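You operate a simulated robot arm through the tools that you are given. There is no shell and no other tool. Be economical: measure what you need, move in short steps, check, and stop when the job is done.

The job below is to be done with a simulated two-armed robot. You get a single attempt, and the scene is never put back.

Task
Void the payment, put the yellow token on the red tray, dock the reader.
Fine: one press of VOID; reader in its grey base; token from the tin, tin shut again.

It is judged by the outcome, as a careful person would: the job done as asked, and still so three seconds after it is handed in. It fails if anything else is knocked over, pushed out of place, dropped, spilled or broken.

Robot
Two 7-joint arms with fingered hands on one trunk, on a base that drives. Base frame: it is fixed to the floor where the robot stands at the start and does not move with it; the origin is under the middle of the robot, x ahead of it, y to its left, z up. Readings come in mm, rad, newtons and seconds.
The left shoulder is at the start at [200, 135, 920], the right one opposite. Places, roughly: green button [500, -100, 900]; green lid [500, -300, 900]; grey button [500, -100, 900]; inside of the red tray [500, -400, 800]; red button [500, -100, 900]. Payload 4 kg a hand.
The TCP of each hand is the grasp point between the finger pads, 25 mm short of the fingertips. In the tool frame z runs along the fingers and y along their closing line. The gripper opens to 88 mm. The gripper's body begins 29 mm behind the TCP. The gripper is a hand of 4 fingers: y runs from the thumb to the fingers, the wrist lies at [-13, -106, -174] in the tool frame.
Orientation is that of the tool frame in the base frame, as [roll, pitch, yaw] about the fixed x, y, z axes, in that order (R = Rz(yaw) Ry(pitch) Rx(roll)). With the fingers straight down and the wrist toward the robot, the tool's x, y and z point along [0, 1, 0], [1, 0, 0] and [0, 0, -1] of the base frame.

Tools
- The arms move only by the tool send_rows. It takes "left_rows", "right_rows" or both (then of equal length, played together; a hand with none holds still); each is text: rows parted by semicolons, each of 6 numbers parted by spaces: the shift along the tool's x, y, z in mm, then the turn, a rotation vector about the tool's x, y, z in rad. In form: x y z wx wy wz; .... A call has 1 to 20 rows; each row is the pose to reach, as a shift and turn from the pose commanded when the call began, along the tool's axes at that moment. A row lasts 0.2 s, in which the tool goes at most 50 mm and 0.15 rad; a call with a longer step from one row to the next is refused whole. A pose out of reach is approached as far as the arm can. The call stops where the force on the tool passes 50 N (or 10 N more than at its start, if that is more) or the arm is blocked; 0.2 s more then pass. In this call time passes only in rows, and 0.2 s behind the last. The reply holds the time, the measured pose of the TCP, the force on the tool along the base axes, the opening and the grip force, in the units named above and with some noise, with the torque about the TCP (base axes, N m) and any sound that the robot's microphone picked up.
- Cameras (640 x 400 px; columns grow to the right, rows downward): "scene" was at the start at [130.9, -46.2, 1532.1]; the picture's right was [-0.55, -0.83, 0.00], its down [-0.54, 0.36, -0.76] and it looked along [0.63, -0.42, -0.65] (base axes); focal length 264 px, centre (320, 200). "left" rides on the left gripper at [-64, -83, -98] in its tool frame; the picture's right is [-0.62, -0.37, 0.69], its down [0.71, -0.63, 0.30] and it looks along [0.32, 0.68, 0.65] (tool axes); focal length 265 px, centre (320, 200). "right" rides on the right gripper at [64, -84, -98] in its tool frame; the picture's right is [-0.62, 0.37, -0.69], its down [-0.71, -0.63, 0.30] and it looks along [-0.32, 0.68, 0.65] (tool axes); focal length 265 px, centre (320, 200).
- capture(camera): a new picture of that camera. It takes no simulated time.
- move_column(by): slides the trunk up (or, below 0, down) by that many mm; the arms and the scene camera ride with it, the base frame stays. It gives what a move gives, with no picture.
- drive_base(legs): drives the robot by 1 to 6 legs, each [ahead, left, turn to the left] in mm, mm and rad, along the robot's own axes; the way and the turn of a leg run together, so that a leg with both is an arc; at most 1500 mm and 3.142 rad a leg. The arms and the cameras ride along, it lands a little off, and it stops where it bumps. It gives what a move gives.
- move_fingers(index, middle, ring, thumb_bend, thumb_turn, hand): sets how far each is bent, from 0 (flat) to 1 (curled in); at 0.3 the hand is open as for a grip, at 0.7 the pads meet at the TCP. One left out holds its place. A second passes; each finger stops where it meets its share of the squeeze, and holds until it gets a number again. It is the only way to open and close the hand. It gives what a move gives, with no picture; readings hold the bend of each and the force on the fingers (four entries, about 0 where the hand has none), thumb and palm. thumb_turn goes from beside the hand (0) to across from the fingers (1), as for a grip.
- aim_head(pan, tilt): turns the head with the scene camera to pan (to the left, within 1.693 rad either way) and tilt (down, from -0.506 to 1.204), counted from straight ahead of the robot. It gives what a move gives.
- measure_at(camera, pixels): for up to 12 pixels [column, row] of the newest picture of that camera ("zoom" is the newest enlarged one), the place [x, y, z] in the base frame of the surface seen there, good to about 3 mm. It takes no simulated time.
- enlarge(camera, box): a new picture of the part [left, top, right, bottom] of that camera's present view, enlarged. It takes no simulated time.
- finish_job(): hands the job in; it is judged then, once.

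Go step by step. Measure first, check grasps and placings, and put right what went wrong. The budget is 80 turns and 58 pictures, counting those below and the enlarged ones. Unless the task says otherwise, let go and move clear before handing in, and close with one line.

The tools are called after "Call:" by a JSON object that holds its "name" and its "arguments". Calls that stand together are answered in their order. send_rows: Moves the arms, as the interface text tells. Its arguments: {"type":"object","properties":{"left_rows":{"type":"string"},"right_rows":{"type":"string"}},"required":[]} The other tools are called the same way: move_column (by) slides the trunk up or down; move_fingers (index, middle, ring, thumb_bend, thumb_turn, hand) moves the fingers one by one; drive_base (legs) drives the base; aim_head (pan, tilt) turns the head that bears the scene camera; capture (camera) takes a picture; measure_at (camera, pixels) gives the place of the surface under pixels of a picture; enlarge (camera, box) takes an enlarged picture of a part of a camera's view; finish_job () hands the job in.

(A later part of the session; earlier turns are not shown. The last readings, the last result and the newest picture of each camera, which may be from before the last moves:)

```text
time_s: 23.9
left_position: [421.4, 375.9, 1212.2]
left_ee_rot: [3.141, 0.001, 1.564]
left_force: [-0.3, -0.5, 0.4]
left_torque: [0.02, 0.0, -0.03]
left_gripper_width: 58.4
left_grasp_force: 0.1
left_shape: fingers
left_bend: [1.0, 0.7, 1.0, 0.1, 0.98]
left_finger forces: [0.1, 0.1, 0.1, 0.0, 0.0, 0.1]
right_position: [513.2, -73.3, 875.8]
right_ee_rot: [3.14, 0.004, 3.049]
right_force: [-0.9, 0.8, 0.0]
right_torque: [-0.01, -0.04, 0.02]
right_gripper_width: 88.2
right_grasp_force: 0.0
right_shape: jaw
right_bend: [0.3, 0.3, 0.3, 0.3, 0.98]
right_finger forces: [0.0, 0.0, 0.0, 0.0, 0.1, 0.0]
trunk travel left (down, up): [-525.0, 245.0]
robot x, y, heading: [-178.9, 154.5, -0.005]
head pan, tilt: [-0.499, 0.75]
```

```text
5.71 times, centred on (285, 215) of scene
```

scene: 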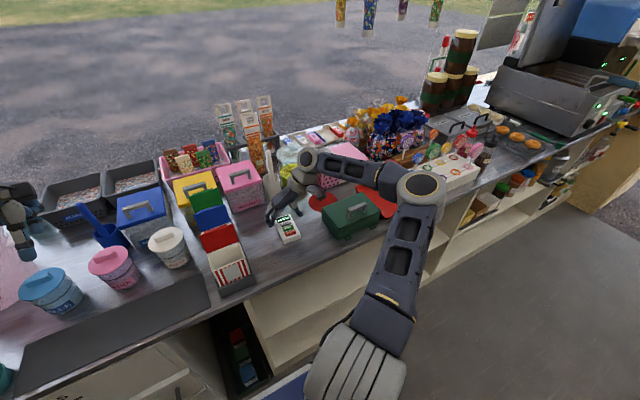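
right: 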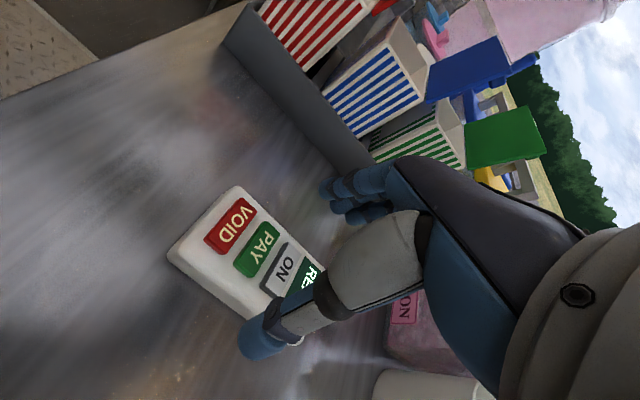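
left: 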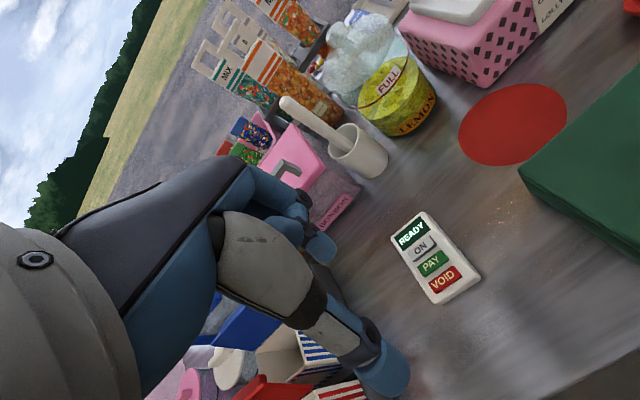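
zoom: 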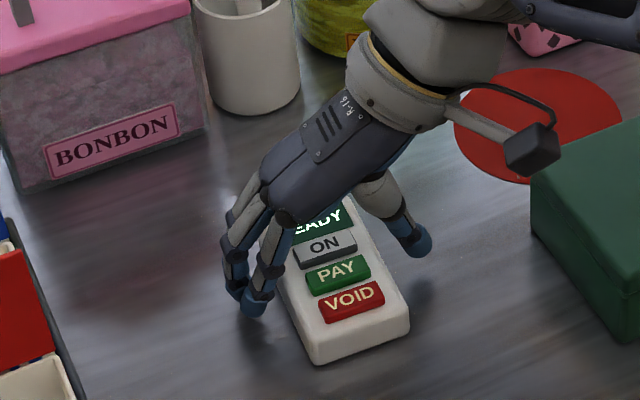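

The fingers straddle the reader's sides and nothing is touching the buttons. Closing now.

Call:
{"name": "move_fingers", "arguments": {"hand": "right", "index": 0.65, "middle": 0.65, "ring": 0.65, "thumb_bend": 0.65}}

Call:
{"name": "enlarge", "arguments": {"camera": "scene", "box": [240, 180, 330, 250]}}

```text
time_s: 24.9
left_position: [420.8, 374.4, 1213.5]
left_ee_rot: [3.141, 0.0, 1.566]
left_force: [-0.3, -0.3, -0.4]
left_torque: [0.03, 0.01, -0.04]
left_gripper_width: 58.2
left_grasp_force: 0.1
left_shape: fingers
left_bend: [1.0, 0.7, 1.0, 0.1, 0.98]
left_finger forces: [0.0, 0.1, 0.1, 0.1, 0.0, 0.0]
right_position: [514.0, -74.0, 876.1]
right_ee_rot: [3.14, 0.003, 3.049]
right_force: [0.6, 1.6, 1.7]
right_torque: [0.13, -0.03, 0.02]
right_gripper_width: 54.3
right_grasp_force: 19.4
right_shape: fingers
right_bend: [0.53, 0.56, 0.57, 0.41, 0.94]
right_finger forces: [7.7, 6.8, 5.6, 0.1, 18.9, 0.1]
trunk travel left (down, up): [-525.0, 245.0]
robot x, y, heading: [-180.4, 151.4, -0.008]
head pan, tilt: [-0.499, 0.75]
```

```text
5.71 times, centred on (285, 215) of scene
```

zoom: 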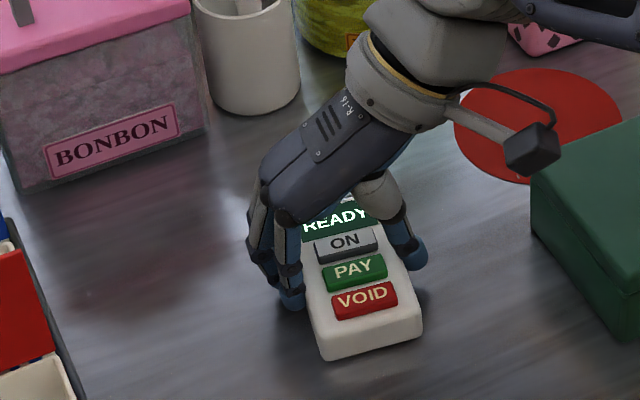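

Grip is 19 N with three fingers and the thumb in contact, and the reader shifted slightly. I'll lift and check it hangs level.

Call:
{"name": "send_rows", "arguments": {"right_rows": "0 0 -10 0 0 0; 0 0 -30 0 0 0; 0 0 -70 0 0 0; 0 0 -110 0 0 0; 0 0 -150 0 0 0; 0 0 -150 0 0 0"}}

Call:
{"name": "capture", "arguments": {"camera": "right"}}

Call:
{"name": "enlarge", "arguments": {"camera": "scene", "box": [230, 130, 350, 220]}}

```text
time_s: 26.3
left_position: [420.8, 375.6, 1213.0]
left_ee_rot: [3.141, 0.0, 1.565]
left_force: [-0.8, -0.9, 0.0]
left_torque: [0.02, 0.0, 0.01]
left_gripper_width: 58.2
left_grasp_force: 0.1
left_shape: fingers
left_bend: [1.0, 0.7, 1.0, 0.1, 0.98]
left_finger forces: [0.0, 0.0, 0.1, 0.0, 0.1, 0.0]
right_position: [510.7, -71.6, 1027.3]
right_ee_rot: [3.14, 0.004, 3.048]
right_force: [-0.1, -0.7, -0.9]
right_torque: [0.05, -0.02, -0.02]
right_gripper_width: 54.3
right_grasp_force: 19.0
right_shape: fingers
right_bend: [0.53, 0.57, 0.57, 0.41, 0.94]
right_finger forces: [7.2, 6.3, 5.3, 0.1, 19.2, 0.1]
trunk travel left (down, up): [-525.0, 245.0]
robot x, y, heading: [-177.0, 149.8, -0.005]
head pan, tilt: [-0.499, 0.75]
```

```text
23 pictures are left
```

right: 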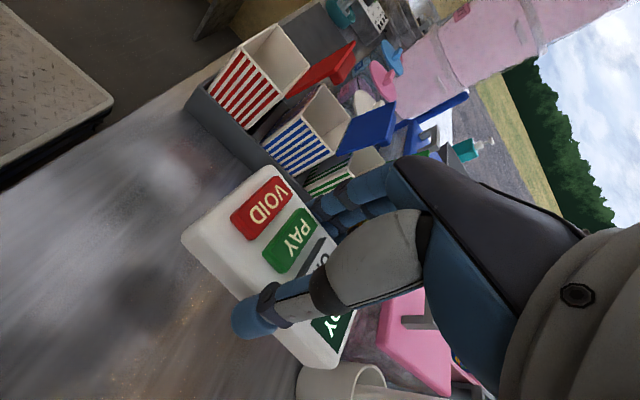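

```text
4.44 times, centred on (290, 175) of scene
```

zoom: 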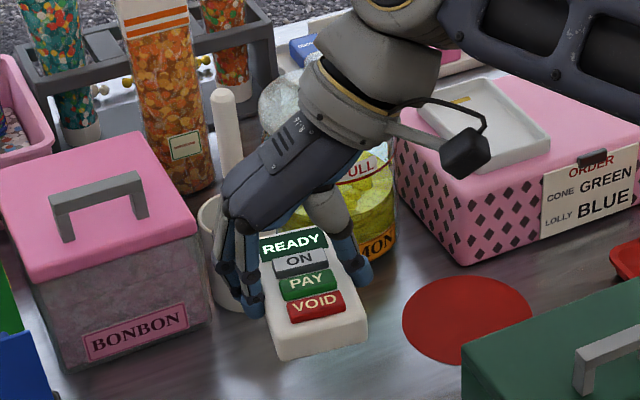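

The reader is held firmly. I'll measure its top corners for its pose in the hand.

Call:
{"name": "measure_at", "arguments": {"camera": "right", "pixels": [[265, 172], [192, 234], [240, 282], [310, 350], [338, 345], [230, 200], [215, 258], [227, 205], [325, 355], [250, 245], [300, 340]]}}

Call:
{"name": "measure_at", "arguments": {"camera": "zoom", "pixels": [[280, 332], [362, 308], [322, 320], [352, 282], [322, 236], [278, 290], [270, 310], [340, 258], [285, 355], [366, 330]]}}

```text
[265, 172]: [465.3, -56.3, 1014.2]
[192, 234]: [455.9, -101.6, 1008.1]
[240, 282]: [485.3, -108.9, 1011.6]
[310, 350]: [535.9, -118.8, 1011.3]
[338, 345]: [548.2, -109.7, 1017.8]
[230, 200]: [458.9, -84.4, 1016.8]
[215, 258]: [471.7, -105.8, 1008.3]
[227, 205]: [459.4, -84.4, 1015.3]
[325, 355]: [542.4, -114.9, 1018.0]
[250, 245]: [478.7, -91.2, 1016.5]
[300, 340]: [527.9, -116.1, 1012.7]
```

```text
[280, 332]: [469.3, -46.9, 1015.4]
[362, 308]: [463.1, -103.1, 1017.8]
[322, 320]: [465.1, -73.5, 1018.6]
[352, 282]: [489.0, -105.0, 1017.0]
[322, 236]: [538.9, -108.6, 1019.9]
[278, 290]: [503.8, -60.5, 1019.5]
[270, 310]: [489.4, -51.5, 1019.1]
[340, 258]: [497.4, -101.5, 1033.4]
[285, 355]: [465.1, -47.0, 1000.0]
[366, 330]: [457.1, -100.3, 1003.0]
```

The reader sits at yaw ≈-9.5°, with its centre about (2,-12) mm from the TCP. I'll strafe back right 150 mm with it held high so the base is within reach.

Call:
{"name": "drive_base", "arguments": {"legs": [[0, -150, 0]]}}

Call:
{"name": "send_rows", "arguments": {"right_rows": "0 0 -10 0 0 -0.06; 0 0 -20 0 0 -0.12; 0 0 -30 0 0 -0.166; 0 0 -30 0 0 -0.166"}}

```text
time_s: 27.7
left_position: [420.0, 220.7, 1213.3]
left_ee_rot: [3.141, 0.0, 1.565]
left_force: [-0.2, -0.2, -0.2]
left_torque: [-0.01, 0.0, -0.01]
left_gripper_width: 58.4
left_grasp_force: 0.1
left_shape: fingers
left_bend: [1.0, 0.7, 1.0, 0.1, 0.98]
left_finger forces: [0.0, 0.0, 0.0, 0.0, 0.0, 0.0]
right_position: [510.3, -226.7, 1027.2]
right_ee_rot: [3.139, 0.003, 3.051]
right_force: [-0.2, 0.3, -1.3]
right_torque: [-0.01, -0.01, 0.01]
right_gripper_width: 54.5
right_grasp_force: 18.8
right_shape: fingers
right_bend: [0.53, 0.57, 0.57, 0.41, 0.94]
right_finger forces: [7.2, 6.4, 5.3, 0.0, 19.0, 0.0]
trunk travel left (down, up): [-525.0, 245.0]
robot x, y, heading: [-179.4, 0.2, -0.008]
head pan, tilt: [-0.499, 0.75]
```

```text
time_s: 28.7
left_position: [419.6, 219.9, 1213.0]
left_ee_rot: [-3.142, 0.0, 1.566]
left_force: [0.6, 0.4, -0.6]
left_torque: [0.03, -0.02, 0.02]
left_gripper_width: 58.2
left_grasp_force: 0.0
left_shape: fingers
left_bend: [1.0, 0.7, 1.0, 0.1, 0.98]
left_finger forces: [0.0, 0.0, 0.0, 0.0, 0.0, 0.0]
right_position: [510.1, -226.4, 1057.9]
right_ee_rot: [3.141, 0.004, -3.068]
right_force: [1.0, -0.4, -2.2]
right_torque: [0.01, 0.01, -0.01]
right_gripper_width: 54.3
right_grasp_force: 19.3
right_shape: fingers
right_bend: [0.53, 0.57, 0.57, 0.41, 0.94]
right_finger forces: [7.2, 6.3, 5.4, 0.1, 19.0, 0.0]
trunk travel left (down, up): [-525.0, 245.0]
robot x, y, heading: [-179.7, -3.0, -0.003]
head pan, tilt: [-0.499, 0.75]
```

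Now I'll go over the base, first sideways and then forward to stay clear of the lemon jar, hovering with TCP z≈1005.

Call:
{"name": "send_rows", "arguments": {"right_rows": "-3 -45 0 0 0 0; 3 -90 0 0 0 0; -30 -100 0 0 0 0; -70 -102 0 0 0 0; -110 -105 0 0 0 0; -150 -108 0 0 0 0; -189.1 -110.7 0 0 0 0; -189.1 -110.7 25 0 0 0; -189.1 -110.7 48 0 0 0; -189.1 -110.7 48 0 0 0"}}

Call:
{"name": "aim_head", "arguments": {"pan": -0.35, "tilt": 0.65}}

Call:
{"name": "capture", "arguments": {"camera": "right"}}

Call:
{"name": "capture", "arguments": {"camera": "scene"}}

```text
time_s: 30.9
left_position: [419.3, 220.4, 1213.7]
left_ee_rot: [3.141, 0.0, 1.566]
left_force: [0.6, 0.6, -0.1]
left_torque: [0.0, -0.01, 0.05]
left_gripper_width: 58.6
left_grasp_force: 0.0
left_shape: fingers
left_bend: [1.0, 0.7, 1.0, 0.1, 0.98]
left_finger forces: [0.0, 0.0, 0.0, 0.0, 0.0, 0.0]
right_position: [539.0, -322.0, 1029.5]
right_ee_rot: [3.141, 0.004, -3.068]
right_force: [-0.2, 0.2, -1.7]
right_torque: [0.01, 0.01, 0.0]
right_gripper_width: 54.2
right_grasp_force: 19.0
right_shape: fingers
right_bend: [0.53, 0.57, 0.57, 0.41, 0.94]
right_finger forces: [7.2, 6.2, 5.4, 0.0, 18.9, 0.0]
right hand out of reach, approached as far as the arm can: row 3, 4, 5, 6, 7, 8, 9, 10
trunk travel left (down, up): [-525.0, 245.0]
robot x, y, heading: [-181.6, -0.8, -0.005]
head pan, tilt: [-0.499, 0.75]
```

```text
time_s: 31.6
left_position: [419.9, 219.7, 1213.9]
left_ee_rot: [-3.141, 0.0, 1.565]
left_force: [0.2, -0.3, -0.2]
left_torque: [-0.01, 0.02, 0.0]
left_gripper_width: 58.3
left_grasp_force: 0.1
left_shape: fingers
left_bend: [1.0, 0.7, 1.0, 0.1, 0.98]
left_finger forces: [0.0, 0.0, 0.1, 0.0, 0.2, 0.0]
right_position: [538.1, -321.5, 1029.7]
right_ee_rot: [-3.141, 0.004, -3.07]
right_force: [0.8, 0.4, -1.6]
right_torque: [0.03, 0.0, 0.05]
right_gripper_width: 54.1
right_grasp_force: 19.6
right_shape: fingers
right_bend: [0.53, 0.57, 0.57, 0.41, 0.94]
right_finger forces: [7.2, 6.3, 5.3, 0.0, 19.0, 0.0]
trunk travel left (down, up): [-525.0, 245.0]
robot x, y, heading: [-182.5, 1.4, 0.002]
head pan, tilt: [-0.351, 0.649]
```

```text
21 pictures are left
```

right: 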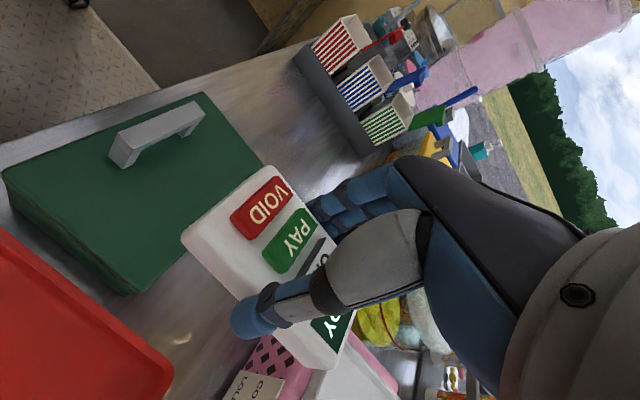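

```text
20 pictures are left
```

scene: 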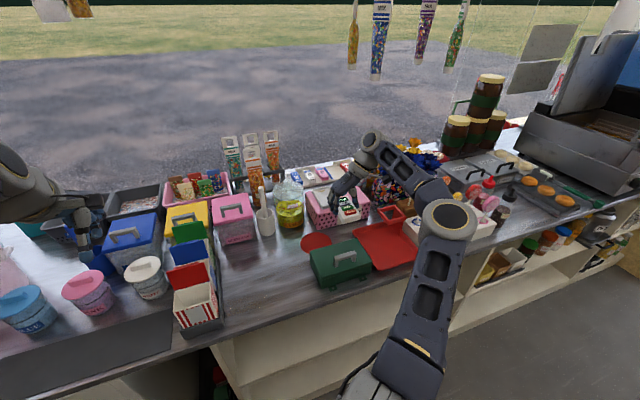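

This yaw limits forward reach to TCP (538,-322), so driving ahead about 170 mm would bring the hand over the base. First I'll check the forearm's clearance from the bags and lollipops at (425,160) and (495,200).

Call:
{"name": "enlarge", "arguments": {"camera": "scene", "box": [310, 110, 530, 260]}}

Call:
{"name": "measure_at", "arguments": {"camera": "zoom", "pixels": [[320, 135], [345, 140], [285, 90], [385, 150], [170, 80], [260, 150], [330, 190], [400, 270], [190, 190], [480, 240], [535, 235], [440, 330]]}}

```text
2.67 times, centred on (420, 185) of scene
```

zoom: 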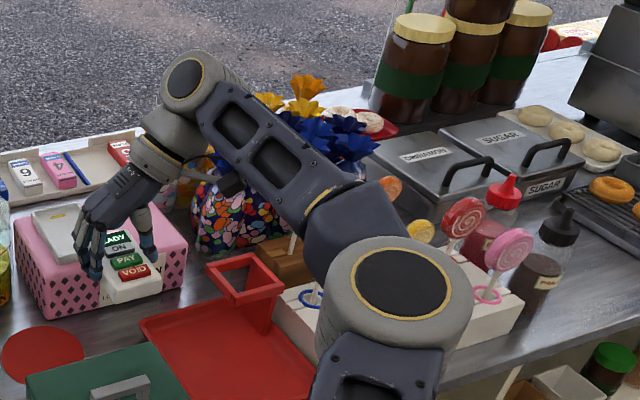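

```text
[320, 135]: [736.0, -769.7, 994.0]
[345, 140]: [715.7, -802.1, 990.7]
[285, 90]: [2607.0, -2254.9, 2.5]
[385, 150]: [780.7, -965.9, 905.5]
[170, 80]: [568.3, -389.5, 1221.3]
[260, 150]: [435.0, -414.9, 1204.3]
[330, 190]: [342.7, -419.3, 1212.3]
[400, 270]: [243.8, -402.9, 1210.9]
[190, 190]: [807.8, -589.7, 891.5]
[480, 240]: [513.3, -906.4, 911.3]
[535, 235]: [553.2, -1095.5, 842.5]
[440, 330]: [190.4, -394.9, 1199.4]
```

The forearm runs at z≈1200, well above the bags at about 1000. I'll drive ahead 178 mm.

Call:
{"name": "drive_base", "arguments": {"legs": [[178, 0, 0]]}}

Call:
{"name": "capture", "arguments": {"camera": "right"}}

Call:
{"name": "enlarge", "arguments": {"camera": "scene", "box": [300, 170, 420, 260]}}

```text
time_s: 33.1
left_position: [598.7, 220.9, 1211.8]
left_ee_rot: [-3.141, 0.0, 1.569]
left_force: [0.5, 0.2, -0.4]
left_torque: [-0.03, -0.02, 0.01]
left_gripper_width: 58.3
left_grasp_force: 0.0
left_shape: fingers
left_bend: [1.0, 0.7, 1.0, 0.1, 0.98]
left_finger forces: [0.1, 0.0, 0.1, 0.0, 0.1, 0.1]
right_position: [718.9, -320.7, 1028.7]
right_ee_rot: [-3.14, 0.004, -3.066]
right_force: [0.8, 0.1, -1.3]
right_torque: [0.0, 0.01, -0.01]
right_gripper_width: 54.4
right_grasp_force: 18.8
right_shape: fingers
right_bend: [0.53, 0.57, 0.57, 0.41, 0.94]
right_finger forces: [7.2, 6.3, 5.3, 0.0, 18.9, 0.0]
trunk travel left (down, up): [-525.0, 245.0]
robot x, y, heading: [-1.4, -1.6, -0.004]
head pan, tilt: [-0.351, 0.649]
```

```text
18 pictures are left
```

right: 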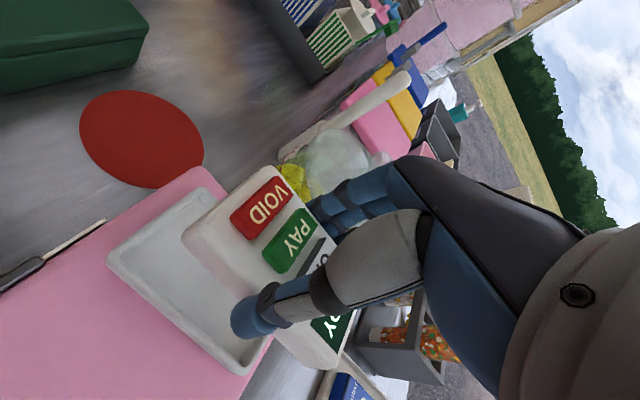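

```text
4.44 times, centred on (360, 215) of scene
```

zoom: 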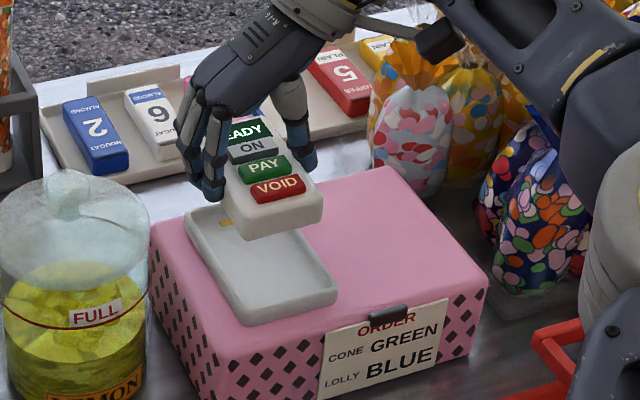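

The reader hovers just above the base. I'll measure both in the two views.

Call:
{"name": "measure_at", "arguments": {"camera": "right", "pixels": [[192, 234], [205, 247], [222, 265], [240, 282], [300, 341], [312, 352], [112, 256], [135, 285], [190, 333], [225, 365], [150, 218], [180, 196]]}}

Call:
{"name": "measure_at", "arguments": {"camera": "zoom", "pixels": [[238, 222], [318, 196], [278, 210], [242, 238], [320, 216], [246, 316], [333, 287], [215, 268], [190, 222], [316, 265], [290, 302], [310, 175]]}}

```text
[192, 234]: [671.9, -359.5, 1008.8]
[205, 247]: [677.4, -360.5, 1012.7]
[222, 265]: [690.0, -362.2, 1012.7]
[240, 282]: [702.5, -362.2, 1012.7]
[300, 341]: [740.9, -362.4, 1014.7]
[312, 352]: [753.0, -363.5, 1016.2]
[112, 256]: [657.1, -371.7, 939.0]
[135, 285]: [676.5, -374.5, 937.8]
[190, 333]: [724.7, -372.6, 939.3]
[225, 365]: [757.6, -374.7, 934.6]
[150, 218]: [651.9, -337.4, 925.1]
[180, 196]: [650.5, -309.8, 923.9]
```

```text
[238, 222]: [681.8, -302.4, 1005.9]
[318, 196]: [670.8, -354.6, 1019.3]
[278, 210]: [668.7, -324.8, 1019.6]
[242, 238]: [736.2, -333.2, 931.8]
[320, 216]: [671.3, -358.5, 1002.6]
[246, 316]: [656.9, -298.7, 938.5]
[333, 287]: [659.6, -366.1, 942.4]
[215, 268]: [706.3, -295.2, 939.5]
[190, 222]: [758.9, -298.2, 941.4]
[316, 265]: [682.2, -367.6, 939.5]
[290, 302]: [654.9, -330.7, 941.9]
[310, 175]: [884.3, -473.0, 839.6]
```

Yaws match within about 1°. The reader needs roughly -3 mm in y and some pull-back in x, so I'll pin down the base's far end and inner walls.

Call:
{"name": "enlarge", "arguments": {"camera": "right", "box": [90, 160, 290, 385]}}

```text
1.78 times, centred on (190, 272) of right
```

zoom: 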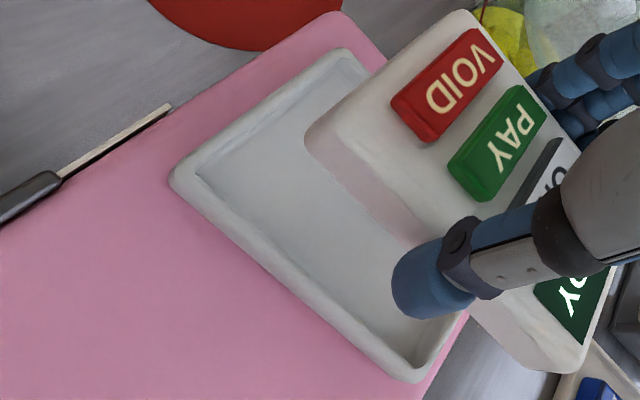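

Call:
{"name": "measure_at", "arguments": {"camera": "zoom", "pixels": [[172, 180], [205, 180], [255, 103], [268, 122], [416, 380], [440, 355], [460, 322], [412, 362], [430, 330], [300, 275], [312, 265], [330, 170]]}}

```text
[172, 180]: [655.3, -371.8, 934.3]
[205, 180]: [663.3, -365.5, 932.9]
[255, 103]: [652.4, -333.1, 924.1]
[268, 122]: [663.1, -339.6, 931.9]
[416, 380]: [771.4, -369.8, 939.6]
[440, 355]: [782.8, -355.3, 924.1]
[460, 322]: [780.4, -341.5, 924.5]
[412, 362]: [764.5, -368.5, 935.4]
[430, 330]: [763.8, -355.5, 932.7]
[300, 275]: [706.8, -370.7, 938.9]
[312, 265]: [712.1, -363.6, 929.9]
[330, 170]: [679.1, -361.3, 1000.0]
```

The base's inner well spans x≈662–765 and y centre ≈-335. I'll shift the reader (-6,-2.5) and lower it to just above the rim.

Call:
{"name": "send_rows", "arguments": {"right_rows": "3 -1 0 0 0 0; 6.2 -2 10 0 0 0; 6.2 -2 30 0 0 0; 6.2 -2 46 0 0 0; 6.2 -2 46 0 0 0"}}

Call:
{"name": "enlarge", "arguments": {"camera": "right", "box": [90, 160, 290, 385]}}

Call:
{"name": "enlarge", "arguments": {"camera": "scene", "box": [310, 180, 390, 240]}}

```text
time_s: 34.3
left_position: [600.0, 222.0, 1212.9]
left_ee_rot: [-3.14, 0.001, 1.566]
left_force: [-0.5, -0.3, 0.3]
left_torque: [-0.01, 0.03, 0.03]
left_gripper_width: 58.3
left_grasp_force: 0.1
left_shape: fingers
left_bend: [1.0, 0.7, 1.0, 0.1, 0.98]
left_finger forces: [0.0, 0.1, 0.0, 0.1, 0.1, 0.1]
right_position: [713.4, -323.1, 982.6]
right_ee_rot: [3.141, 0.003, -3.067]
right_force: [-0.1, 0.4, -2.5]
right_torque: [0.01, -0.02, 0.02]
right_gripper_width: 54.0
right_grasp_force: 18.9
right_shape: fingers
right_bend: [0.53, 0.57, 0.57, 0.41, 0.94]
right_finger forces: [7.1, 6.4, 5.2, 0.0, 18.8, 0.0]
trunk travel left (down, up): [-525.0, 245.0]
robot x, y, heading: [-3.7, -3.0, -0.003]
head pan, tilt: [-0.351, 0.649]
```

```text
1.78 times, centred on (190, 272) of right
```

zoom: 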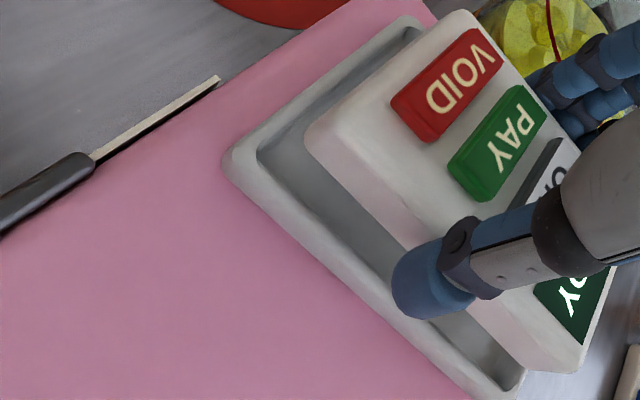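

```text
6.67 times, centred on (350, 210) of scene
```

zoom: 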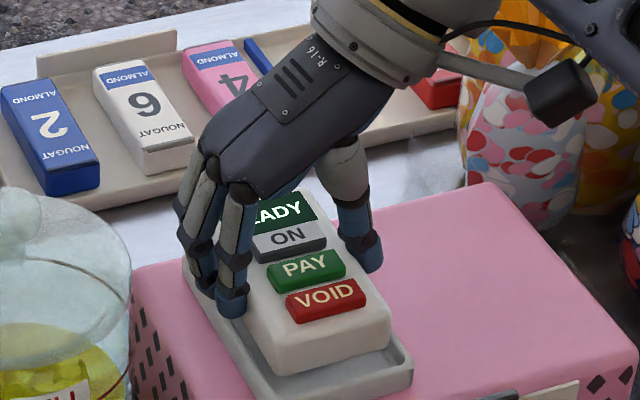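

Call:
{"name": "measure_at", "arguments": {"camera": "zoom", "pixels": [[285, 368], [385, 343], [330, 356], [280, 340], [385, 315], [412, 365], [262, 392], [210, 320], [405, 350], [300, 388], [240, 330]]}}

Call:
{"name": "measure_at", "arguments": {"camera": "right", "pixels": [[192, 234], [205, 247], [222, 265], [240, 282], [300, 341], [312, 352], [150, 284], [180, 310], [268, 368], [140, 250], [262, 352], [190, 205]]}}

```text
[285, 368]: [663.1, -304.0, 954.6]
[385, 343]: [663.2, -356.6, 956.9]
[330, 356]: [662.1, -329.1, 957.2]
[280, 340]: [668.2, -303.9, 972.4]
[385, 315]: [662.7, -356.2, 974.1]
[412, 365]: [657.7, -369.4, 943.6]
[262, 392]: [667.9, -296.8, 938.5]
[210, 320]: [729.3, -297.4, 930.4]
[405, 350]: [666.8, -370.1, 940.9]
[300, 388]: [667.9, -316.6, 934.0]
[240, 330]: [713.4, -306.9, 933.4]
```

```text
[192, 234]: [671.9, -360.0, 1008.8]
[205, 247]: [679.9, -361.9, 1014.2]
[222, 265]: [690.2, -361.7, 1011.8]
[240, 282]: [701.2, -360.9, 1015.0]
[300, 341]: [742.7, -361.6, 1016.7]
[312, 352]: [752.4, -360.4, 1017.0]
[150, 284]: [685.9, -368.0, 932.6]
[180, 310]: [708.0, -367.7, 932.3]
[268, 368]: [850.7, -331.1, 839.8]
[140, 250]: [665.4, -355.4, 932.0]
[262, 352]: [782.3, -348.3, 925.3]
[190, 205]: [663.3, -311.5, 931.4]
```

The reader looks laterally centred, and lengthwise it wants about +1.5 mm. I'll lower it about 9 mm into the well, watching the force.

Call:
{"name": "send_rows", "arguments": {"right_rows": "-1.5 0 0 0 0 0; -1.5 0 3 0 0 0; -1.5 0 5 0 0 0; -1.5 0 7 0 0 0; -1.5 0 9 0 0 0"}}

```text
time_s: 35.5
left_position: [598.3, 220.7, 1213.5]
left_ee_rot: [-3.141, -0.001, 1.567]
left_force: [-0.3, -0.4, 0.7]
left_torque: [0.0, 0.0, -0.02]
left_gripper_width: 58.3
left_grasp_force: 0.0
left_shape: fingers
left_bend: [1.0, 0.7, 1.0, 0.1, 0.98]
left_finger forces: [0.0, 0.0, 0.0, 0.0, 0.0, 0.1]
right_position: [714.7, -321.9, 973.4]
right_ee_rot: [-3.14, 0.005, -3.066]
right_force: [-0.3, 0.5, -1.1]
right_torque: [0.03, 0.01, 0.02]
right_gripper_width: 54.2
right_grasp_force: 19.1
right_shape: fingers
right_bend: [0.53, 0.57, 0.57, 0.41, 0.94]
right_finger forces: [7.2, 6.3, 5.2, 0.0, 18.8, 0.0]
trunk travel left (down, up): [-525.0, 245.0]
robot x, y, heading: [-2.3, -1.1, -0.004]
head pan, tilt: [-0.351, 0.649]
```

No contact yet at TCP 973. I'll go down further in 1 mm steps.

Call:
{"name": "send_rows", "arguments": {"right_rows": "0 0 2 0 0 0; 0 0 3 0 0 0; 0 0 4 0 0 0; 0 0 5 0 0 0"}}

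Call:
{"name": "enlarge", "arguments": {"camera": "right", "box": [90, 160, 290, 385]}}

```text
time_s: 36.5
left_position: [598.9, 221.2, 1212.6]
left_ee_rot: [3.141, 0.001, 1.567]
left_force: [0.3, 0.1, 0.6]
left_torque: [0.01, 0.01, 0.01]
left_gripper_width: 58.3
left_grasp_force: 0.0
left_shape: fingers
left_bend: [1.0, 0.7, 1.0, 0.1, 0.98]
left_finger forces: [0.1, 0.0, 0.0, 0.0, 0.0, 0.1]
right_position: [714.8, -322.4, 970.6]
right_ee_rot: [3.139, 0.005, -3.065]
right_force: [-1.4, 0.3, 9.0]
right_torque: [0.33, -0.05, 0.04]
right_gripper_width: 54.3
right_grasp_force: 25.7
right_shape: fingers
right_bend: [0.53, 0.56, 0.57, 0.41, 0.94]
right_finger forces: [7.1, 18.9, 5.1, 0.0, 19.5, 0.0]
trunk travel left (down, up): [-525.0, 245.0]
robot x, y, heading: [-2.2, -6.1, -0.009]
head pan, tilt: [-0.351, 0.649]
```

```text
1.78 times, centred on (190, 272) of right
```

zoom: 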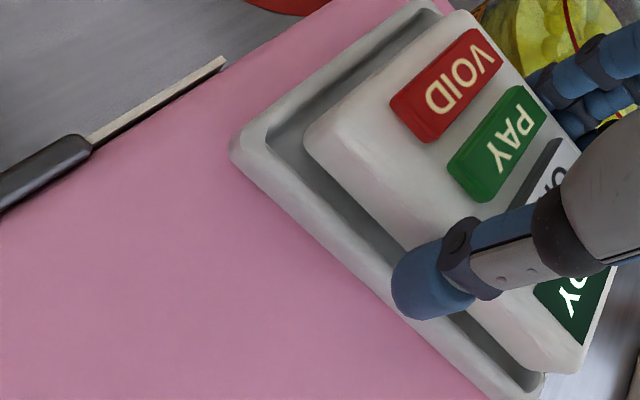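

The middle finger met the rim (19 N on it, 9 N up) with the reader about 6 mm into the well. I'll ease up 1 mm and release, opening the fingers only modestly because of the jar.

Call:
{"name": "send_rows", "arguments": {"right_rows": "0 0 -1.5 0 0 0; 0 0 -1.5 0 0 0"}}

Call:
{"name": "move_fingers", "arguments": {"hand": "right", "index": 0.46, "middle": 0.46, "ring": 0.46, "thumb_bend": 0.28}}

Call:
{"name": "enlarge", "arguments": {"camera": "right", "box": [90, 160, 380, 385]}}

```text
time_s: 37.1
left_position: [599.5, 221.4, 1213.3]
left_ee_rot: [3.141, 0.0, 1.568]
left_force: [0.0, -0.1, 0.0]
left_torque: [-0.01, -0.02, 0.01]
left_gripper_width: 58.6
left_grasp_force: 0.0
left_shape: fingers
left_bend: [1.0, 0.7, 1.0, 0.1, 0.98]
left_finger forces: [0.0, 0.0, 0.0, 0.0, 0.0, 0.0]
right_position: [715.4, -323.0, 971.3]
right_ee_rot: [3.141, 0.002, -3.067]
right_force: [-1.1, 2.4, 7.3]
right_torque: [0.27, -0.01, 0.04]
right_gripper_width: 54.1
right_grasp_force: 22.8
right_shape: fingers
right_bend: [0.53, 0.56, 0.57, 0.41, 0.94]
right_finger forces: [7.3, 14.2, 5.4, 0.0, 18.9, 0.0]
trunk travel left (down, up): [-525.0, 245.0]
robot x, y, heading: [0.0, -1.0, -0.003]
head pan, tilt: [-0.351, 0.649]
```

```text
time_s: 38.1
left_position: [599.2, 220.5, 1213.4]
left_ee_rot: [3.141, 0.001, 1.568]
left_force: [0.4, -0.8, 0.3]
left_torque: [0.01, 0.02, -0.01]
left_gripper_width: 58.1
left_grasp_force: 0.0
left_shape: fingers
left_bend: [1.0, 0.7, 1.0, 0.1, 0.98]
left_finger forces: [0.0, 0.1, 0.0, 0.0, 0.1, 0.0]
right_position: [714.0, -322.6, 971.4]
right_ee_rot: [3.141, 0.003, -3.067]
right_force: [1.0, -0.3, -0.7]
right_torque: [-0.02, 0.03, -0.01]
right_gripper_width: 68.8
right_grasp_force: 0.1
right_shape: fingers
right_bend: [0.46, 0.46, 0.46, 0.28, 0.97]
right_finger forces: [0.0, 0.0, 0.0, 0.0, 0.0, 0.1]
trunk travel left (down, up): [-525.0, 245.0]
robot x, y, heading: [2.3, -1.9, -0.002]
head pan, tilt: [-0.351, 0.649]
```

```text
1.78 times, centred on (235, 272) of right
```

zoom: 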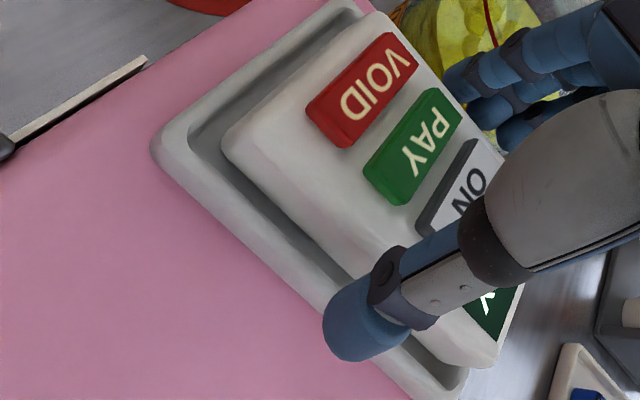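

Released. I'll check whether the reader lies level by measuring heights across its top and the gaps.

Call:
{"name": "measure_at", "arguments": {"camera": "zoom", "pixels": [[240, 145], [375, 30], [300, 95], [280, 160], [340, 225], [420, 70], [440, 85], [480, 345], [190, 130], [230, 205], [275, 250], [455, 350]]}}

```text
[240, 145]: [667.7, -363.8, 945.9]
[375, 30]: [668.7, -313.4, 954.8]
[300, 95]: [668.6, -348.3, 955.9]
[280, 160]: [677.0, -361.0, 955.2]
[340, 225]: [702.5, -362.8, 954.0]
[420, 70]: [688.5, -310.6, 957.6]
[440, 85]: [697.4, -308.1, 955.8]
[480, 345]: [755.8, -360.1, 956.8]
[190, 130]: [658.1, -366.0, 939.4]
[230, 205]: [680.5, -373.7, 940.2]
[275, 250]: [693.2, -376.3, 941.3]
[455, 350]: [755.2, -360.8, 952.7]
```

The top is level at z≈955 at both ends and both sides, so the reader is seated on the well floor. I'll lift the hand straight off and check.

Call:
{"name": "send_rows", "arguments": {"right_rows": "0 1 -10 0 0 0; 0 1 -30 0 0 0; 0 1 -70 0 0 0; 0 1 -110 0 0 0; 0 1 -150 0 0 0; 0 1 -170 0 0 0"}}

Call:
{"name": "enlarge", "arguments": {"camera": "scene", "box": [290, 170, 430, 275]}}

```text
time_s: 39.5
left_position: [600.3, 222.0, 1212.8]
left_ee_rot: [-3.139, 0.0, 1.569]
left_force: [0.5, -0.4, -1.2]
left_torque: [0.02, 0.06, 0.0]
left_gripper_width: 58.2
left_grasp_force: 0.1
left_shape: fingers
left_bend: [1.0, 0.7, 1.0, 0.1, 0.98]
left_finger forces: [0.1, 0.0, 0.0, 0.0, 0.1, 0.0]
right_position: [680.3, -333.8, 1136.8]
right_ee_rot: [-3.141, 0.002, -3.065]
right_force: [0.6, 0.2, -0.6]
right_torque: [0.01, 0.02, 0.02]
right_gripper_width: 68.9
right_grasp_force: 0.1
right_shape: fingers
right_bend: [0.46, 0.46, 0.46, 0.28, 0.98]
right_finger forces: [0.1, 0.0, 0.0, 0.0, 0.1, 0.1]
right hand out of reach, approached as far as the arm can: row 4, 5, 6
trunk travel left (down, up): [-525.0, 245.0]
robot x, y, heading: [-5.1, -1.7, -0.002]
head pan, tilt: [-0.351, 0.649]
```

```text
3.81 times, centred on (360, 222) of scene
```

zoom: 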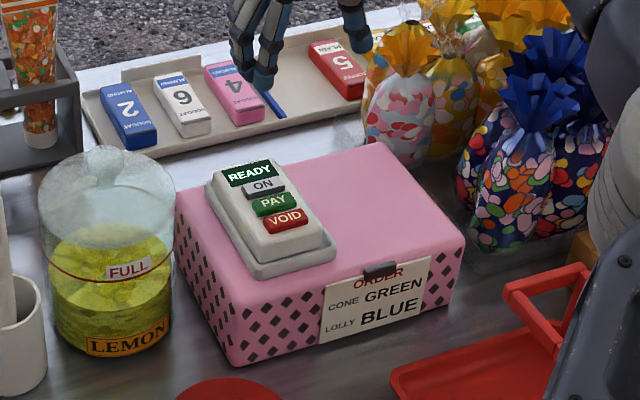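

The reader is docked squarely, showing READY. Next is the tin, so I'll back off 190 mm and shift 100 mm right, then turn the right hand back to wrist-toward-robot.

Call:
{"name": "drive_base", "arguments": {"legs": [[-190, 0, 0], [0, -100, 0]]}}

Call:
{"name": "move_fingers", "arguments": {"hand": "right", "index": 0.4, "middle": 0.4, "ring": 0.4, "thumb_bend": 0.4}}

Call:
{"name": "send_rows", "arguments": {"right_rows": "0 0 0 0 0 0.14; 0 0 0 0 0 0.28; 0 0 0 0 0 0.42; 0 0 0 0 0 0.56; 0 0 0 0 0 0.7; 0 0 0 0 0 0.84; 0 0 0 0 0 0.98; 0 0 0 0 0 1.12; 0 0 0 0 0 1.26; 0 0 0 0 0 1.4; 0 0 0 0 0 1.54; 0 0 0 0 0 1.647; 0 0 0 0 0 1.647"}}

```text
time_s: 41.8
left_position: [407.4, 122.3, 1212.2]
left_ee_rot: [3.139, -0.001, 1.568]
left_force: [-0.3, -0.7, -0.1]
left_torque: [-0.02, 0.03, 0.0]
left_gripper_width: 58.6
left_grasp_force: 0.1
left_shape: fingers
left_bend: [1.0, 0.7, 1.0, 0.1, 0.98]
left_finger forces: [0.0, 0.0, 0.1, 0.1, 0.0, 0.0]
right_position: [487.6, -432.7, 1137.4]
right_ee_rot: [3.142, 0.004, -3.068]
right_force: [-0.7, 0.3, 0.2]
right_torque: [-0.02, -0.03, 0.01]
right_gripper_width: 68.8
right_grasp_force: 0.0
right_shape: fingers
right_bend: [0.46, 0.46, 0.46, 0.28, 0.98]
right_finger forces: [0.0, 0.0, 0.0, 0.1, 0.0, 0.0]
trunk travel left (down, up): [-525.0, 245.0]
robot x, y, heading: [-194.2, -102.0, 0.002]
head pan, tilt: [-0.351, 0.649]
```

```text
time_s: 42.8
left_position: [406.8, 123.6, 1212.6]
left_ee_rot: [-3.14, 0.0, 1.566]
left_force: [0.8, 0.7, -0.4]
left_torque: [0.02, 0.02, 0.01]
left_gripper_width: 58.4
left_grasp_force: 0.0
left_shape: fingers
left_bend: [1.0, 0.7, 1.0, 0.1, 0.98]
left_finger forces: [0.1, 0.0, 0.0, 0.0, 0.0, 0.0]
right_position: [487.1, -432.7, 1138.5]
right_ee_rot: [3.141, 0.004, -3.065]
right_force: [-0.3, -0.6, -0.2]
right_torque: [-0.01, -0.03, 0.03]
right_gripper_width: 63.8
right_grasp_force: 0.1
right_shape: fingers
right_bend: [0.4, 0.4, 0.4, 0.4, 0.98]
right_finger forces: [0.0, 0.0, 0.1, 0.0, 0.0, 0.1]
trunk travel left (down, up): [-525.0, 245.0]
robot x, y, heading: [-191.7, -101.1, -0.006]
head pan, tilt: [-0.351, 0.649]
```

```text
time_s: 45.6
left_position: [407.4, 124.1, 1212.4]
left_ee_rot: [3.14, -0.001, 1.569]
left_force: [-0.1, 0.3, -0.5]
left_torque: [0.01, -0.01, -0.02]
left_gripper_width: 58.4
left_grasp_force: 0.1
left_shape: fingers
left_bend: [1.0, 0.7, 1.0, 0.1, 0.98]
left_finger forces: [0.0, 0.0, 0.1, 0.0, 0.0, 0.0]
right_position: [486.9, -434.9, 1137.5]
right_ee_rot: [3.138, 0.0, 1.57]
right_force: [0.2, -0.1, 0.2]
right_torque: [-0.02, 0.03, 0.0]
right_gripper_width: 63.7
right_grasp_force: 0.1
right_shape: fingers
right_bend: [0.4, 0.4, 0.4, 0.4, 0.98]
right_finger forces: [0.0, 0.0, 0.1, 0.1, 0.1, 0.0]
trunk travel left (down, up): [-525.0, 245.0]
robot x, y, heading: [-190.3, -97.7, 0.001]
head pan, tilt: [-0.351, 0.649]
```

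The right hand is back at yaw 1.57. I'll aim the head at the tin and take a picture to measure the handle.

Call:
{"name": "aim_head", "arguments": {"pan": -0.3, "tilt": 0.85}}

Call:
{"name": "capture", "arguments": {"camera": "scene"}}

```text
time_s: 46.3
left_position: [408.2, 122.7, 1213.6]
left_ee_rot: [-3.141, 0.0, 1.568]
left_force: [0.3, -0.5, -0.2]
left_torque: [0.01, -0.02, -0.04]
left_gripper_width: 58.5
left_grasp_force: 0.0
left_shape: fingers
left_bend: [1.0, 0.7, 1.0, 0.1, 0.98]
left_finger forces: [0.1, 0.0, 0.1, 0.0, 0.0, 0.0]
right_position: [488.0, -432.4, 1137.3]
right_ee_rot: [3.137, 0.0, 1.57]
right_force: [0.9, -0.9, 0.4]
right_torque: [0.01, -0.02, 0.0]
right_gripper_width: 63.8
right_grasp_force: 0.0
right_shape: fingers
right_bend: [0.4, 0.4, 0.4, 0.4, 0.98]
right_finger forces: [0.0, 0.1, 0.1, 0.0, 0.0, 0.0]
trunk travel left (down, up): [-525.0, 245.0]
robot x, y, heading: [-196.8, -98.7, -0.004]
head pan, tilt: [-0.3, 0.85]
```

```text
10 pictures are left
```

scene: 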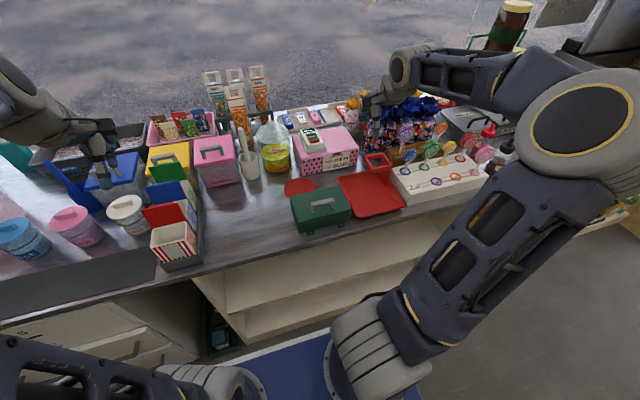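

Call:
{"name": "measure_at", "arguments": {"camera": "scene", "pixels": [[313, 204], [317, 203], [322, 201], [327, 200], [332, 199], [335, 200], [312, 210], [335, 207], [320, 216], [305, 200], [295, 215], [345, 195]]}}

```text
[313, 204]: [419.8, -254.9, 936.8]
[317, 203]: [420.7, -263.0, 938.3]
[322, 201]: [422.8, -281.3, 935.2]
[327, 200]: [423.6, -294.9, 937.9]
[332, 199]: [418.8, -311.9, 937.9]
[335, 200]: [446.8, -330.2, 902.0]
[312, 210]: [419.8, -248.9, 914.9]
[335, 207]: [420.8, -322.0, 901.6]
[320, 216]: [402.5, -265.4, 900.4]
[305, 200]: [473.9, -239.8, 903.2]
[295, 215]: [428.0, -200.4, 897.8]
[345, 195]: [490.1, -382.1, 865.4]
```

The handle bar runs y≈-250…-315 at x≈420, with its top at z≈937. I'll bring the right hand over it and down so the pads straddle the bar.

Call:
{"name": "send_rows", "arguments": {"right_rows": "30 -14 20 0 0 0; 60 -28 40 0 0 0; 90 -42 60 0 0 0; 120 -56 80 0 0 0; 150 -68 100 0 0 0; 152 -68 135 0 0 0; 152 -68 170 0 0 0; 152 -68 195 0 0 0; 152 -68 203 0 0 0; 152 -68 203 0 0 0"}}

Call:
{"name": "capture", "arguments": {"camera": "right"}}

```text
time_s: 48.5
left_position: [407.4, 122.4, 1213.1]
left_ee_rot: [-3.141, -0.001, 1.567]
left_force: [-0.1, -0.1, 0.9]
left_torque: [0.01, 0.0, 0.02]
left_gripper_width: 58.3
left_grasp_force: 0.1
left_shape: fingers
left_bend: [1.0, 0.7, 1.0, 0.1, 0.98]
left_finger forces: [0.0, 0.1, 0.1, 0.0, 0.0, 0.0]
right_position: [419.7, -280.9, 935.9]
right_ee_rot: [3.138, 0.001, 1.57]
right_force: [0.4, 0.4, -0.3]
right_torque: [0.0, -0.02, 0.01]
right_gripper_width: 63.6
right_grasp_force: 0.0
right_shape: fingers
right_bend: [0.4, 0.4, 0.4, 0.4, 0.98]
right_finger forces: [0.0, 0.1, 0.0, 0.1, 0.1, 0.1]
right hand out of reach, approached as far as the arm can: row 6
trunk travel left (down, up): [-525.0, 245.0]
robot x, y, heading: [-192.8, -100.4, -0.005]
head pan, tilt: [-0.3, 0.85]
```

```text
9 pictures are left
```

right: 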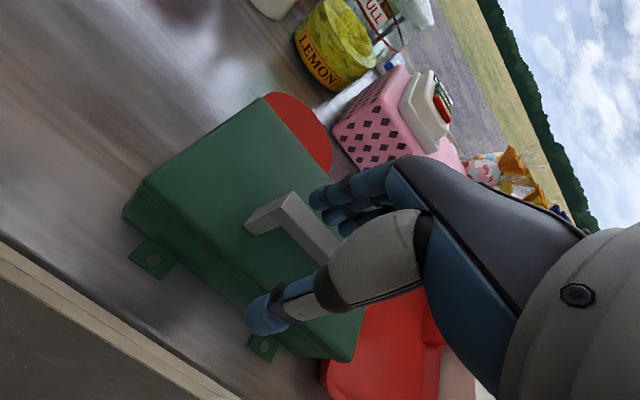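

The bar is between the thumb and fingers at (300,215), but this is near the arm's inner reach limit. I'll rise 40 mm, back the base 70 mm and come forward again for room.

Call:
{"name": "send_rows", "arguments": {"right_rows": "0 0 -20 0 0 0; 0 0 -38 0 0 0; 0 0 -38 0 0 0"}}

Call:
{"name": "drive_base", "arguments": {"legs": [[-70, 0, 0]]}}

```text
time_s: 49.3
left_position: [408.1, 123.0, 1212.3]
left_ee_rot: [3.141, 0.002, 1.567]
left_force: [-0.9, -0.2, 0.6]
left_torque: [0.02, 0.03, -0.01]
left_gripper_width: 58.3
left_grasp_force: 0.1
left_shape: fingers
left_bend: [1.0, 0.7, 1.0, 0.1, 0.98]
left_finger forces: [0.0, 0.0, 0.1, 0.0, 0.1, 0.0]
right_position: [420.5, -281.8, 973.9]
right_ee_rot: [3.138, 0.001, 1.568]
right_force: [0.5, -0.7, -0.5]
right_torque: [-0.03, -0.03, -0.02]
right_gripper_width: 63.7
right_grasp_force: 0.1
right_shape: fingers
right_bend: [0.4, 0.4, 0.4, 0.4, 0.98]
right_finger forces: [0.0, 0.0, 0.0, 0.0, 0.0, 0.0]
trunk travel left (down, up): [-525.0, 245.0]
robot x, y, heading: [-190.6, -101.1, -0.005]
head pan, tilt: [-0.3, 0.85]
```

```text
time_s: 50.3
left_position: [334.5, 124.1, 1213.0]
left_ee_rot: [-3.141, -0.001, 1.568]
left_force: [0.5, -0.3, 0.6]
left_torque: [-0.01, 0.03, 0.02]
left_gripper_width: 58.3
left_grasp_force: 0.0
left_shape: fingers
left_bend: [1.0, 0.7, 1.0, 0.1, 0.98]
left_finger forces: [0.0, 0.0, 0.0, 0.1, 0.1, 0.0]
right_position: [349.0, -282.3, 973.0]
right_ee_rot: [3.137, 0.0, 1.572]
right_force: [-0.2, -0.1, -0.7]
right_torque: [-0.02, 0.01, 0.03]
right_gripper_width: 63.7
right_grasp_force: 0.0
right_shape: fingers
right_bend: [0.4, 0.4, 0.4, 0.4, 0.98]
right_finger forces: [0.0, 0.1, 0.0, 0.1, 0.0, 0.1]
trunk travel left (down, up): [-525.0, 245.0]
robot x, y, heading: [-259.3, -96.4, -0.002]
head pan, tilt: [-0.3, 0.85]
```

Call:
{"name": "send_rows", "arguments": {"right_rows": "1 35 0 0 0 0; 2 71 0 0 0 0; 2 71 20 0 0 0; 2 71 40 0 0 0; 2 71 40 0 0 0"}}

Call:
{"name": "move_fingers", "arguments": {"hand": "right", "index": 0.7, "middle": 0.7, "ring": 0.7, "thumb_bend": 0.7}}

```text
time_s: 51.5
left_position: [335.3, 123.3, 1212.7]
left_ee_rot: [3.142, -0.001, 1.565]
left_force: [-0.1, 0.0, 0.2]
left_torque: [0.01, 0.02, 0.01]
left_gripper_width: 58.3
left_grasp_force: 0.0
left_shape: fingers
left_bend: [1.0, 0.7, 1.0, 0.1, 0.98]
left_finger forces: [0.0, 0.0, 0.1, 0.0, 0.0, 0.1]
right_position: [419.3, -278.5, 933.8]
right_ee_rot: [3.137, -0.002, 1.571]
right_force: [-0.2, -0.6, 0.2]
right_torque: [0.02, -0.01, -0.01]
right_gripper_width: 63.9
right_grasp_force: 0.1
right_shape: fingers
right_bend: [0.4, 0.4, 0.4, 0.4, 0.98]
right_finger forces: [0.0, 0.0, 0.0, 0.0, 0.0, 0.0]
trunk travel left (down, up): [-525.0, 245.0]
robot x, y, heading: [-261.8, -97.9, -0.009]
head pan, tilt: [-0.3, 0.85]
```

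```text
time_s: 52.5
left_position: [335.9, 123.4, 1212.6]
left_ee_rot: [-3.141, 0.0, 1.568]
left_force: [0.2, 0.7, -0.6]
left_torque: [-0.01, -0.01, 0.02]
left_gripper_width: 58.4
left_grasp_force: 0.0
left_shape: fingers
left_bend: [1.0, 0.7, 1.0, 0.1, 0.98]
left_finger forces: [0.1, 0.0, 0.1, 0.0, 0.1, 0.0]
right_position: [420.1, -277.4, 934.9]
right_ee_rot: [3.137, 0.001, 1.571]
right_force: [4.6, 0.7, -2.1]
right_torque: [0.03, 0.01, 0.0]
right_gripper_width: 2.0
right_grasp_force: 2.3
right_shape: fingers
right_bend: [0.67, 0.7, 0.68, 0.7, 0.98]
right_finger forces: [2.7, 0.0, 2.0, 0.0, 0.0, 0.0]
trunk travel left (down, up): [-525.0, 245.0]
robot x, y, heading: [-263.9, -103.4, -0.001]
head pan, tilt: [-0.3, 0.85]
```

The fingers closed to 2 mm with only light contact on index and ring, so they may have caged the bar beneath. I'll look before lifting.

Call:
{"name": "enlarge", "arguments": {"camera": "right", "box": [220, 160, 420, 360]}}

```text
2.00 times, centred on (320, 260) of right
```

zoom: 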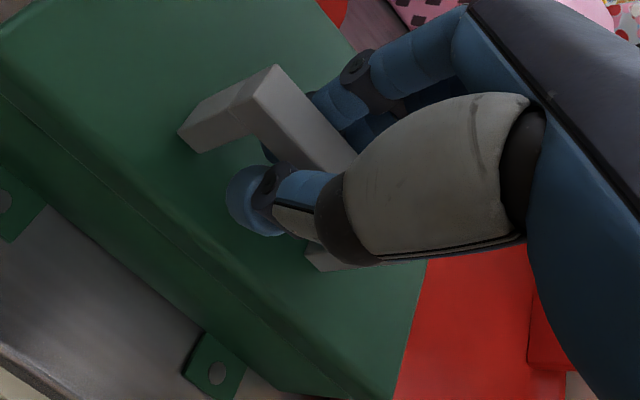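

The fingers are wrapped under the bar, a good hook that lets the bar rotate inside. I'll lift along the hinge arc to about 30° and see.

Call:
{"name": "send_rows", "arguments": {"right_rows": "0 1 -5 0 0 0; 0 4.9 -8 0 0 0; 0 10.4 -14.5 0 0 0; 0 16.5 -21 0 0 0; 0 23.1 -27 0 0 0; 0 30.2 -32.3 0 0 0; 0 37.8 -37 0 0 0; 0 37.8 -37 0 0 0"}}

Call:
{"name": "capture", "arguments": {"camera": "scene"}}

```text
time_s: 54.3
left_position: [335.6, 122.6, 1211.8]
left_ee_rot: [3.141, -0.002, 1.565]
left_force: [0.0, 0.0, 0.1]
left_torque: [0.0, -0.03, 0.0]
left_gripper_width: 58.3
left_grasp_force: 0.0
left_shape: fingers
left_bend: [1.0, 0.7, 1.0, 0.1, 0.98]
left_finger forces: [0.0, 0.0, 0.1, 0.1, 0.0, 0.0]
right_position: [457.9, -279.2, 971.4]
right_ee_rot: [3.138, 0.001, 1.571]
right_force: [-0.8, -0.7, -0.7]
right_torque: [-0.01, -0.02, 0.02]
right_gripper_width: 0.2
right_grasp_force: 1.1
right_shape: fingers
right_bend: [0.69, 0.7, 0.7, 0.7, 0.98]
right_finger forces: [0.9, 0.0, 0.2, 0.0, 0.6, 0.1]
trunk travel left (down, up): [-525.0, 245.0]
robot x, y, heading: [-262.5, -100.3, -0.004]
head pan, tilt: [-0.3, 0.85]
```

```text
7 pictures are left
```

scene: 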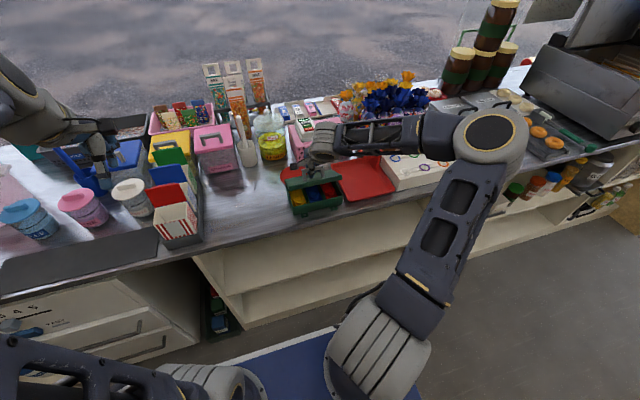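

The lid is hinging open and coloured tokens show inside, with yellow near (298,197). I'll continue the arc to about 90°.

Call:
{"name": "send_rows", "arguments": {"right_rows": "0 8 -4 0 0 0; 0 16.2 -7.4 0 0 0; 0 25 -10 0 0 0; 0 33.5 -11.8 0 0 0; 0 42.5 -13 0 0 0; 0 51.2 -13.2 0 0 0; 0 60 -12.8 0 0 0; 0 69 -11.5 0 0 0; 0 77.5 -9.5 0 0 0; 0 86.1 -6.7 0 0 0; 0 94.3 -3 0 0 0; 0 102.2 1 0 0 0; 0 102.2 1 0 0 0"}}

```text
time_s: 57.1
left_position: [334.9, 122.6, 1213.2]
left_ee_rot: [3.141, -0.001, 1.567]
left_force: [0.7, 0.1, 0.3]
left_torque: [-0.04, -0.04, 0.01]
left_gripper_width: 58.5
left_grasp_force: 0.0
left_shape: fingers
left_bend: [1.0, 0.7, 1.0, 0.1, 0.98]
left_finger forces: [0.0, 0.0, 0.0, 0.0, 0.1, 0.0]
right_position: [520.7, -297.1, 976.4]
right_ee_rot: [3.139, -0.001, 1.571]
right_force: [-0.3, 0.7, -0.1]
right_torque: [0.01, 0.0, 0.0]
right_gripper_width: 0.0
right_grasp_force: 0.0
right_shape: fingers
right_bend: [0.7, 0.7, 0.7, 0.7, 0.97]
right_finger forces: [0.1, 0.1, 0.0, 0.1, 0.0, 0.0]
right hand out of reach, approached as far as the arm can: row 6, 7, 8, 9, 10, 11, 12, 13
trunk travel left (down, up): [-525.0, 245.0]
robot x, y, heading: [-262.0, -94.2, -0.003]
head pan, tilt: [-0.3, 0.85]
```

The arm hit a reach limit at x≈520 with y drifting to -297 and no force on the fingers. I'll check whether the bar is still hooked.

Call:
{"name": "enlarge", "arguments": {"camera": "scene", "box": [260, 120, 420, 230]}}

```text
3.64 times, centred on (340, 175) of scene
```

zoom: 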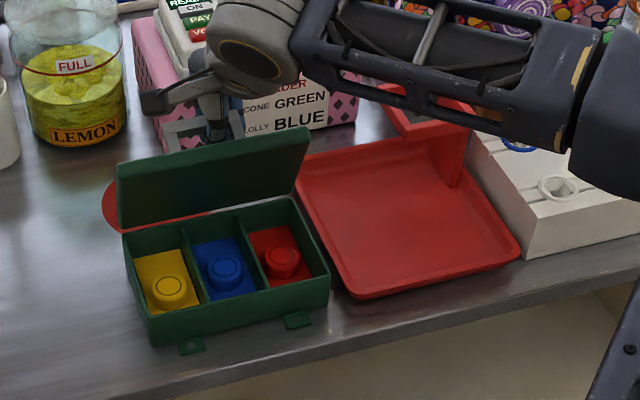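

The lid stands open near vertical and the tin has three compartments with yellow at (168,288). I'll measure the lid and the yellow token.

Call:
{"name": "measure_at", "arguments": {"camera": "zoom", "pixels": [[168, 287], [155, 290], [182, 290], [168, 302], [168, 277], [150, 265], [195, 300], [135, 230], [118, 170], [300, 130], [200, 125], [215, 205]]}}

```text
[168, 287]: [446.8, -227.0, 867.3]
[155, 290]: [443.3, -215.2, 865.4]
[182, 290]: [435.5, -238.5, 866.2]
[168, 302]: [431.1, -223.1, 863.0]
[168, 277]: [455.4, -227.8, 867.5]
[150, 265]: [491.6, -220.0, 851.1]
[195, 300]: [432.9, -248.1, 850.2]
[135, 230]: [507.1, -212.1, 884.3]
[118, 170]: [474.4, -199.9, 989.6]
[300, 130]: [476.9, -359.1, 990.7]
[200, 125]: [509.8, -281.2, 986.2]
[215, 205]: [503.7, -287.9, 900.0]
```

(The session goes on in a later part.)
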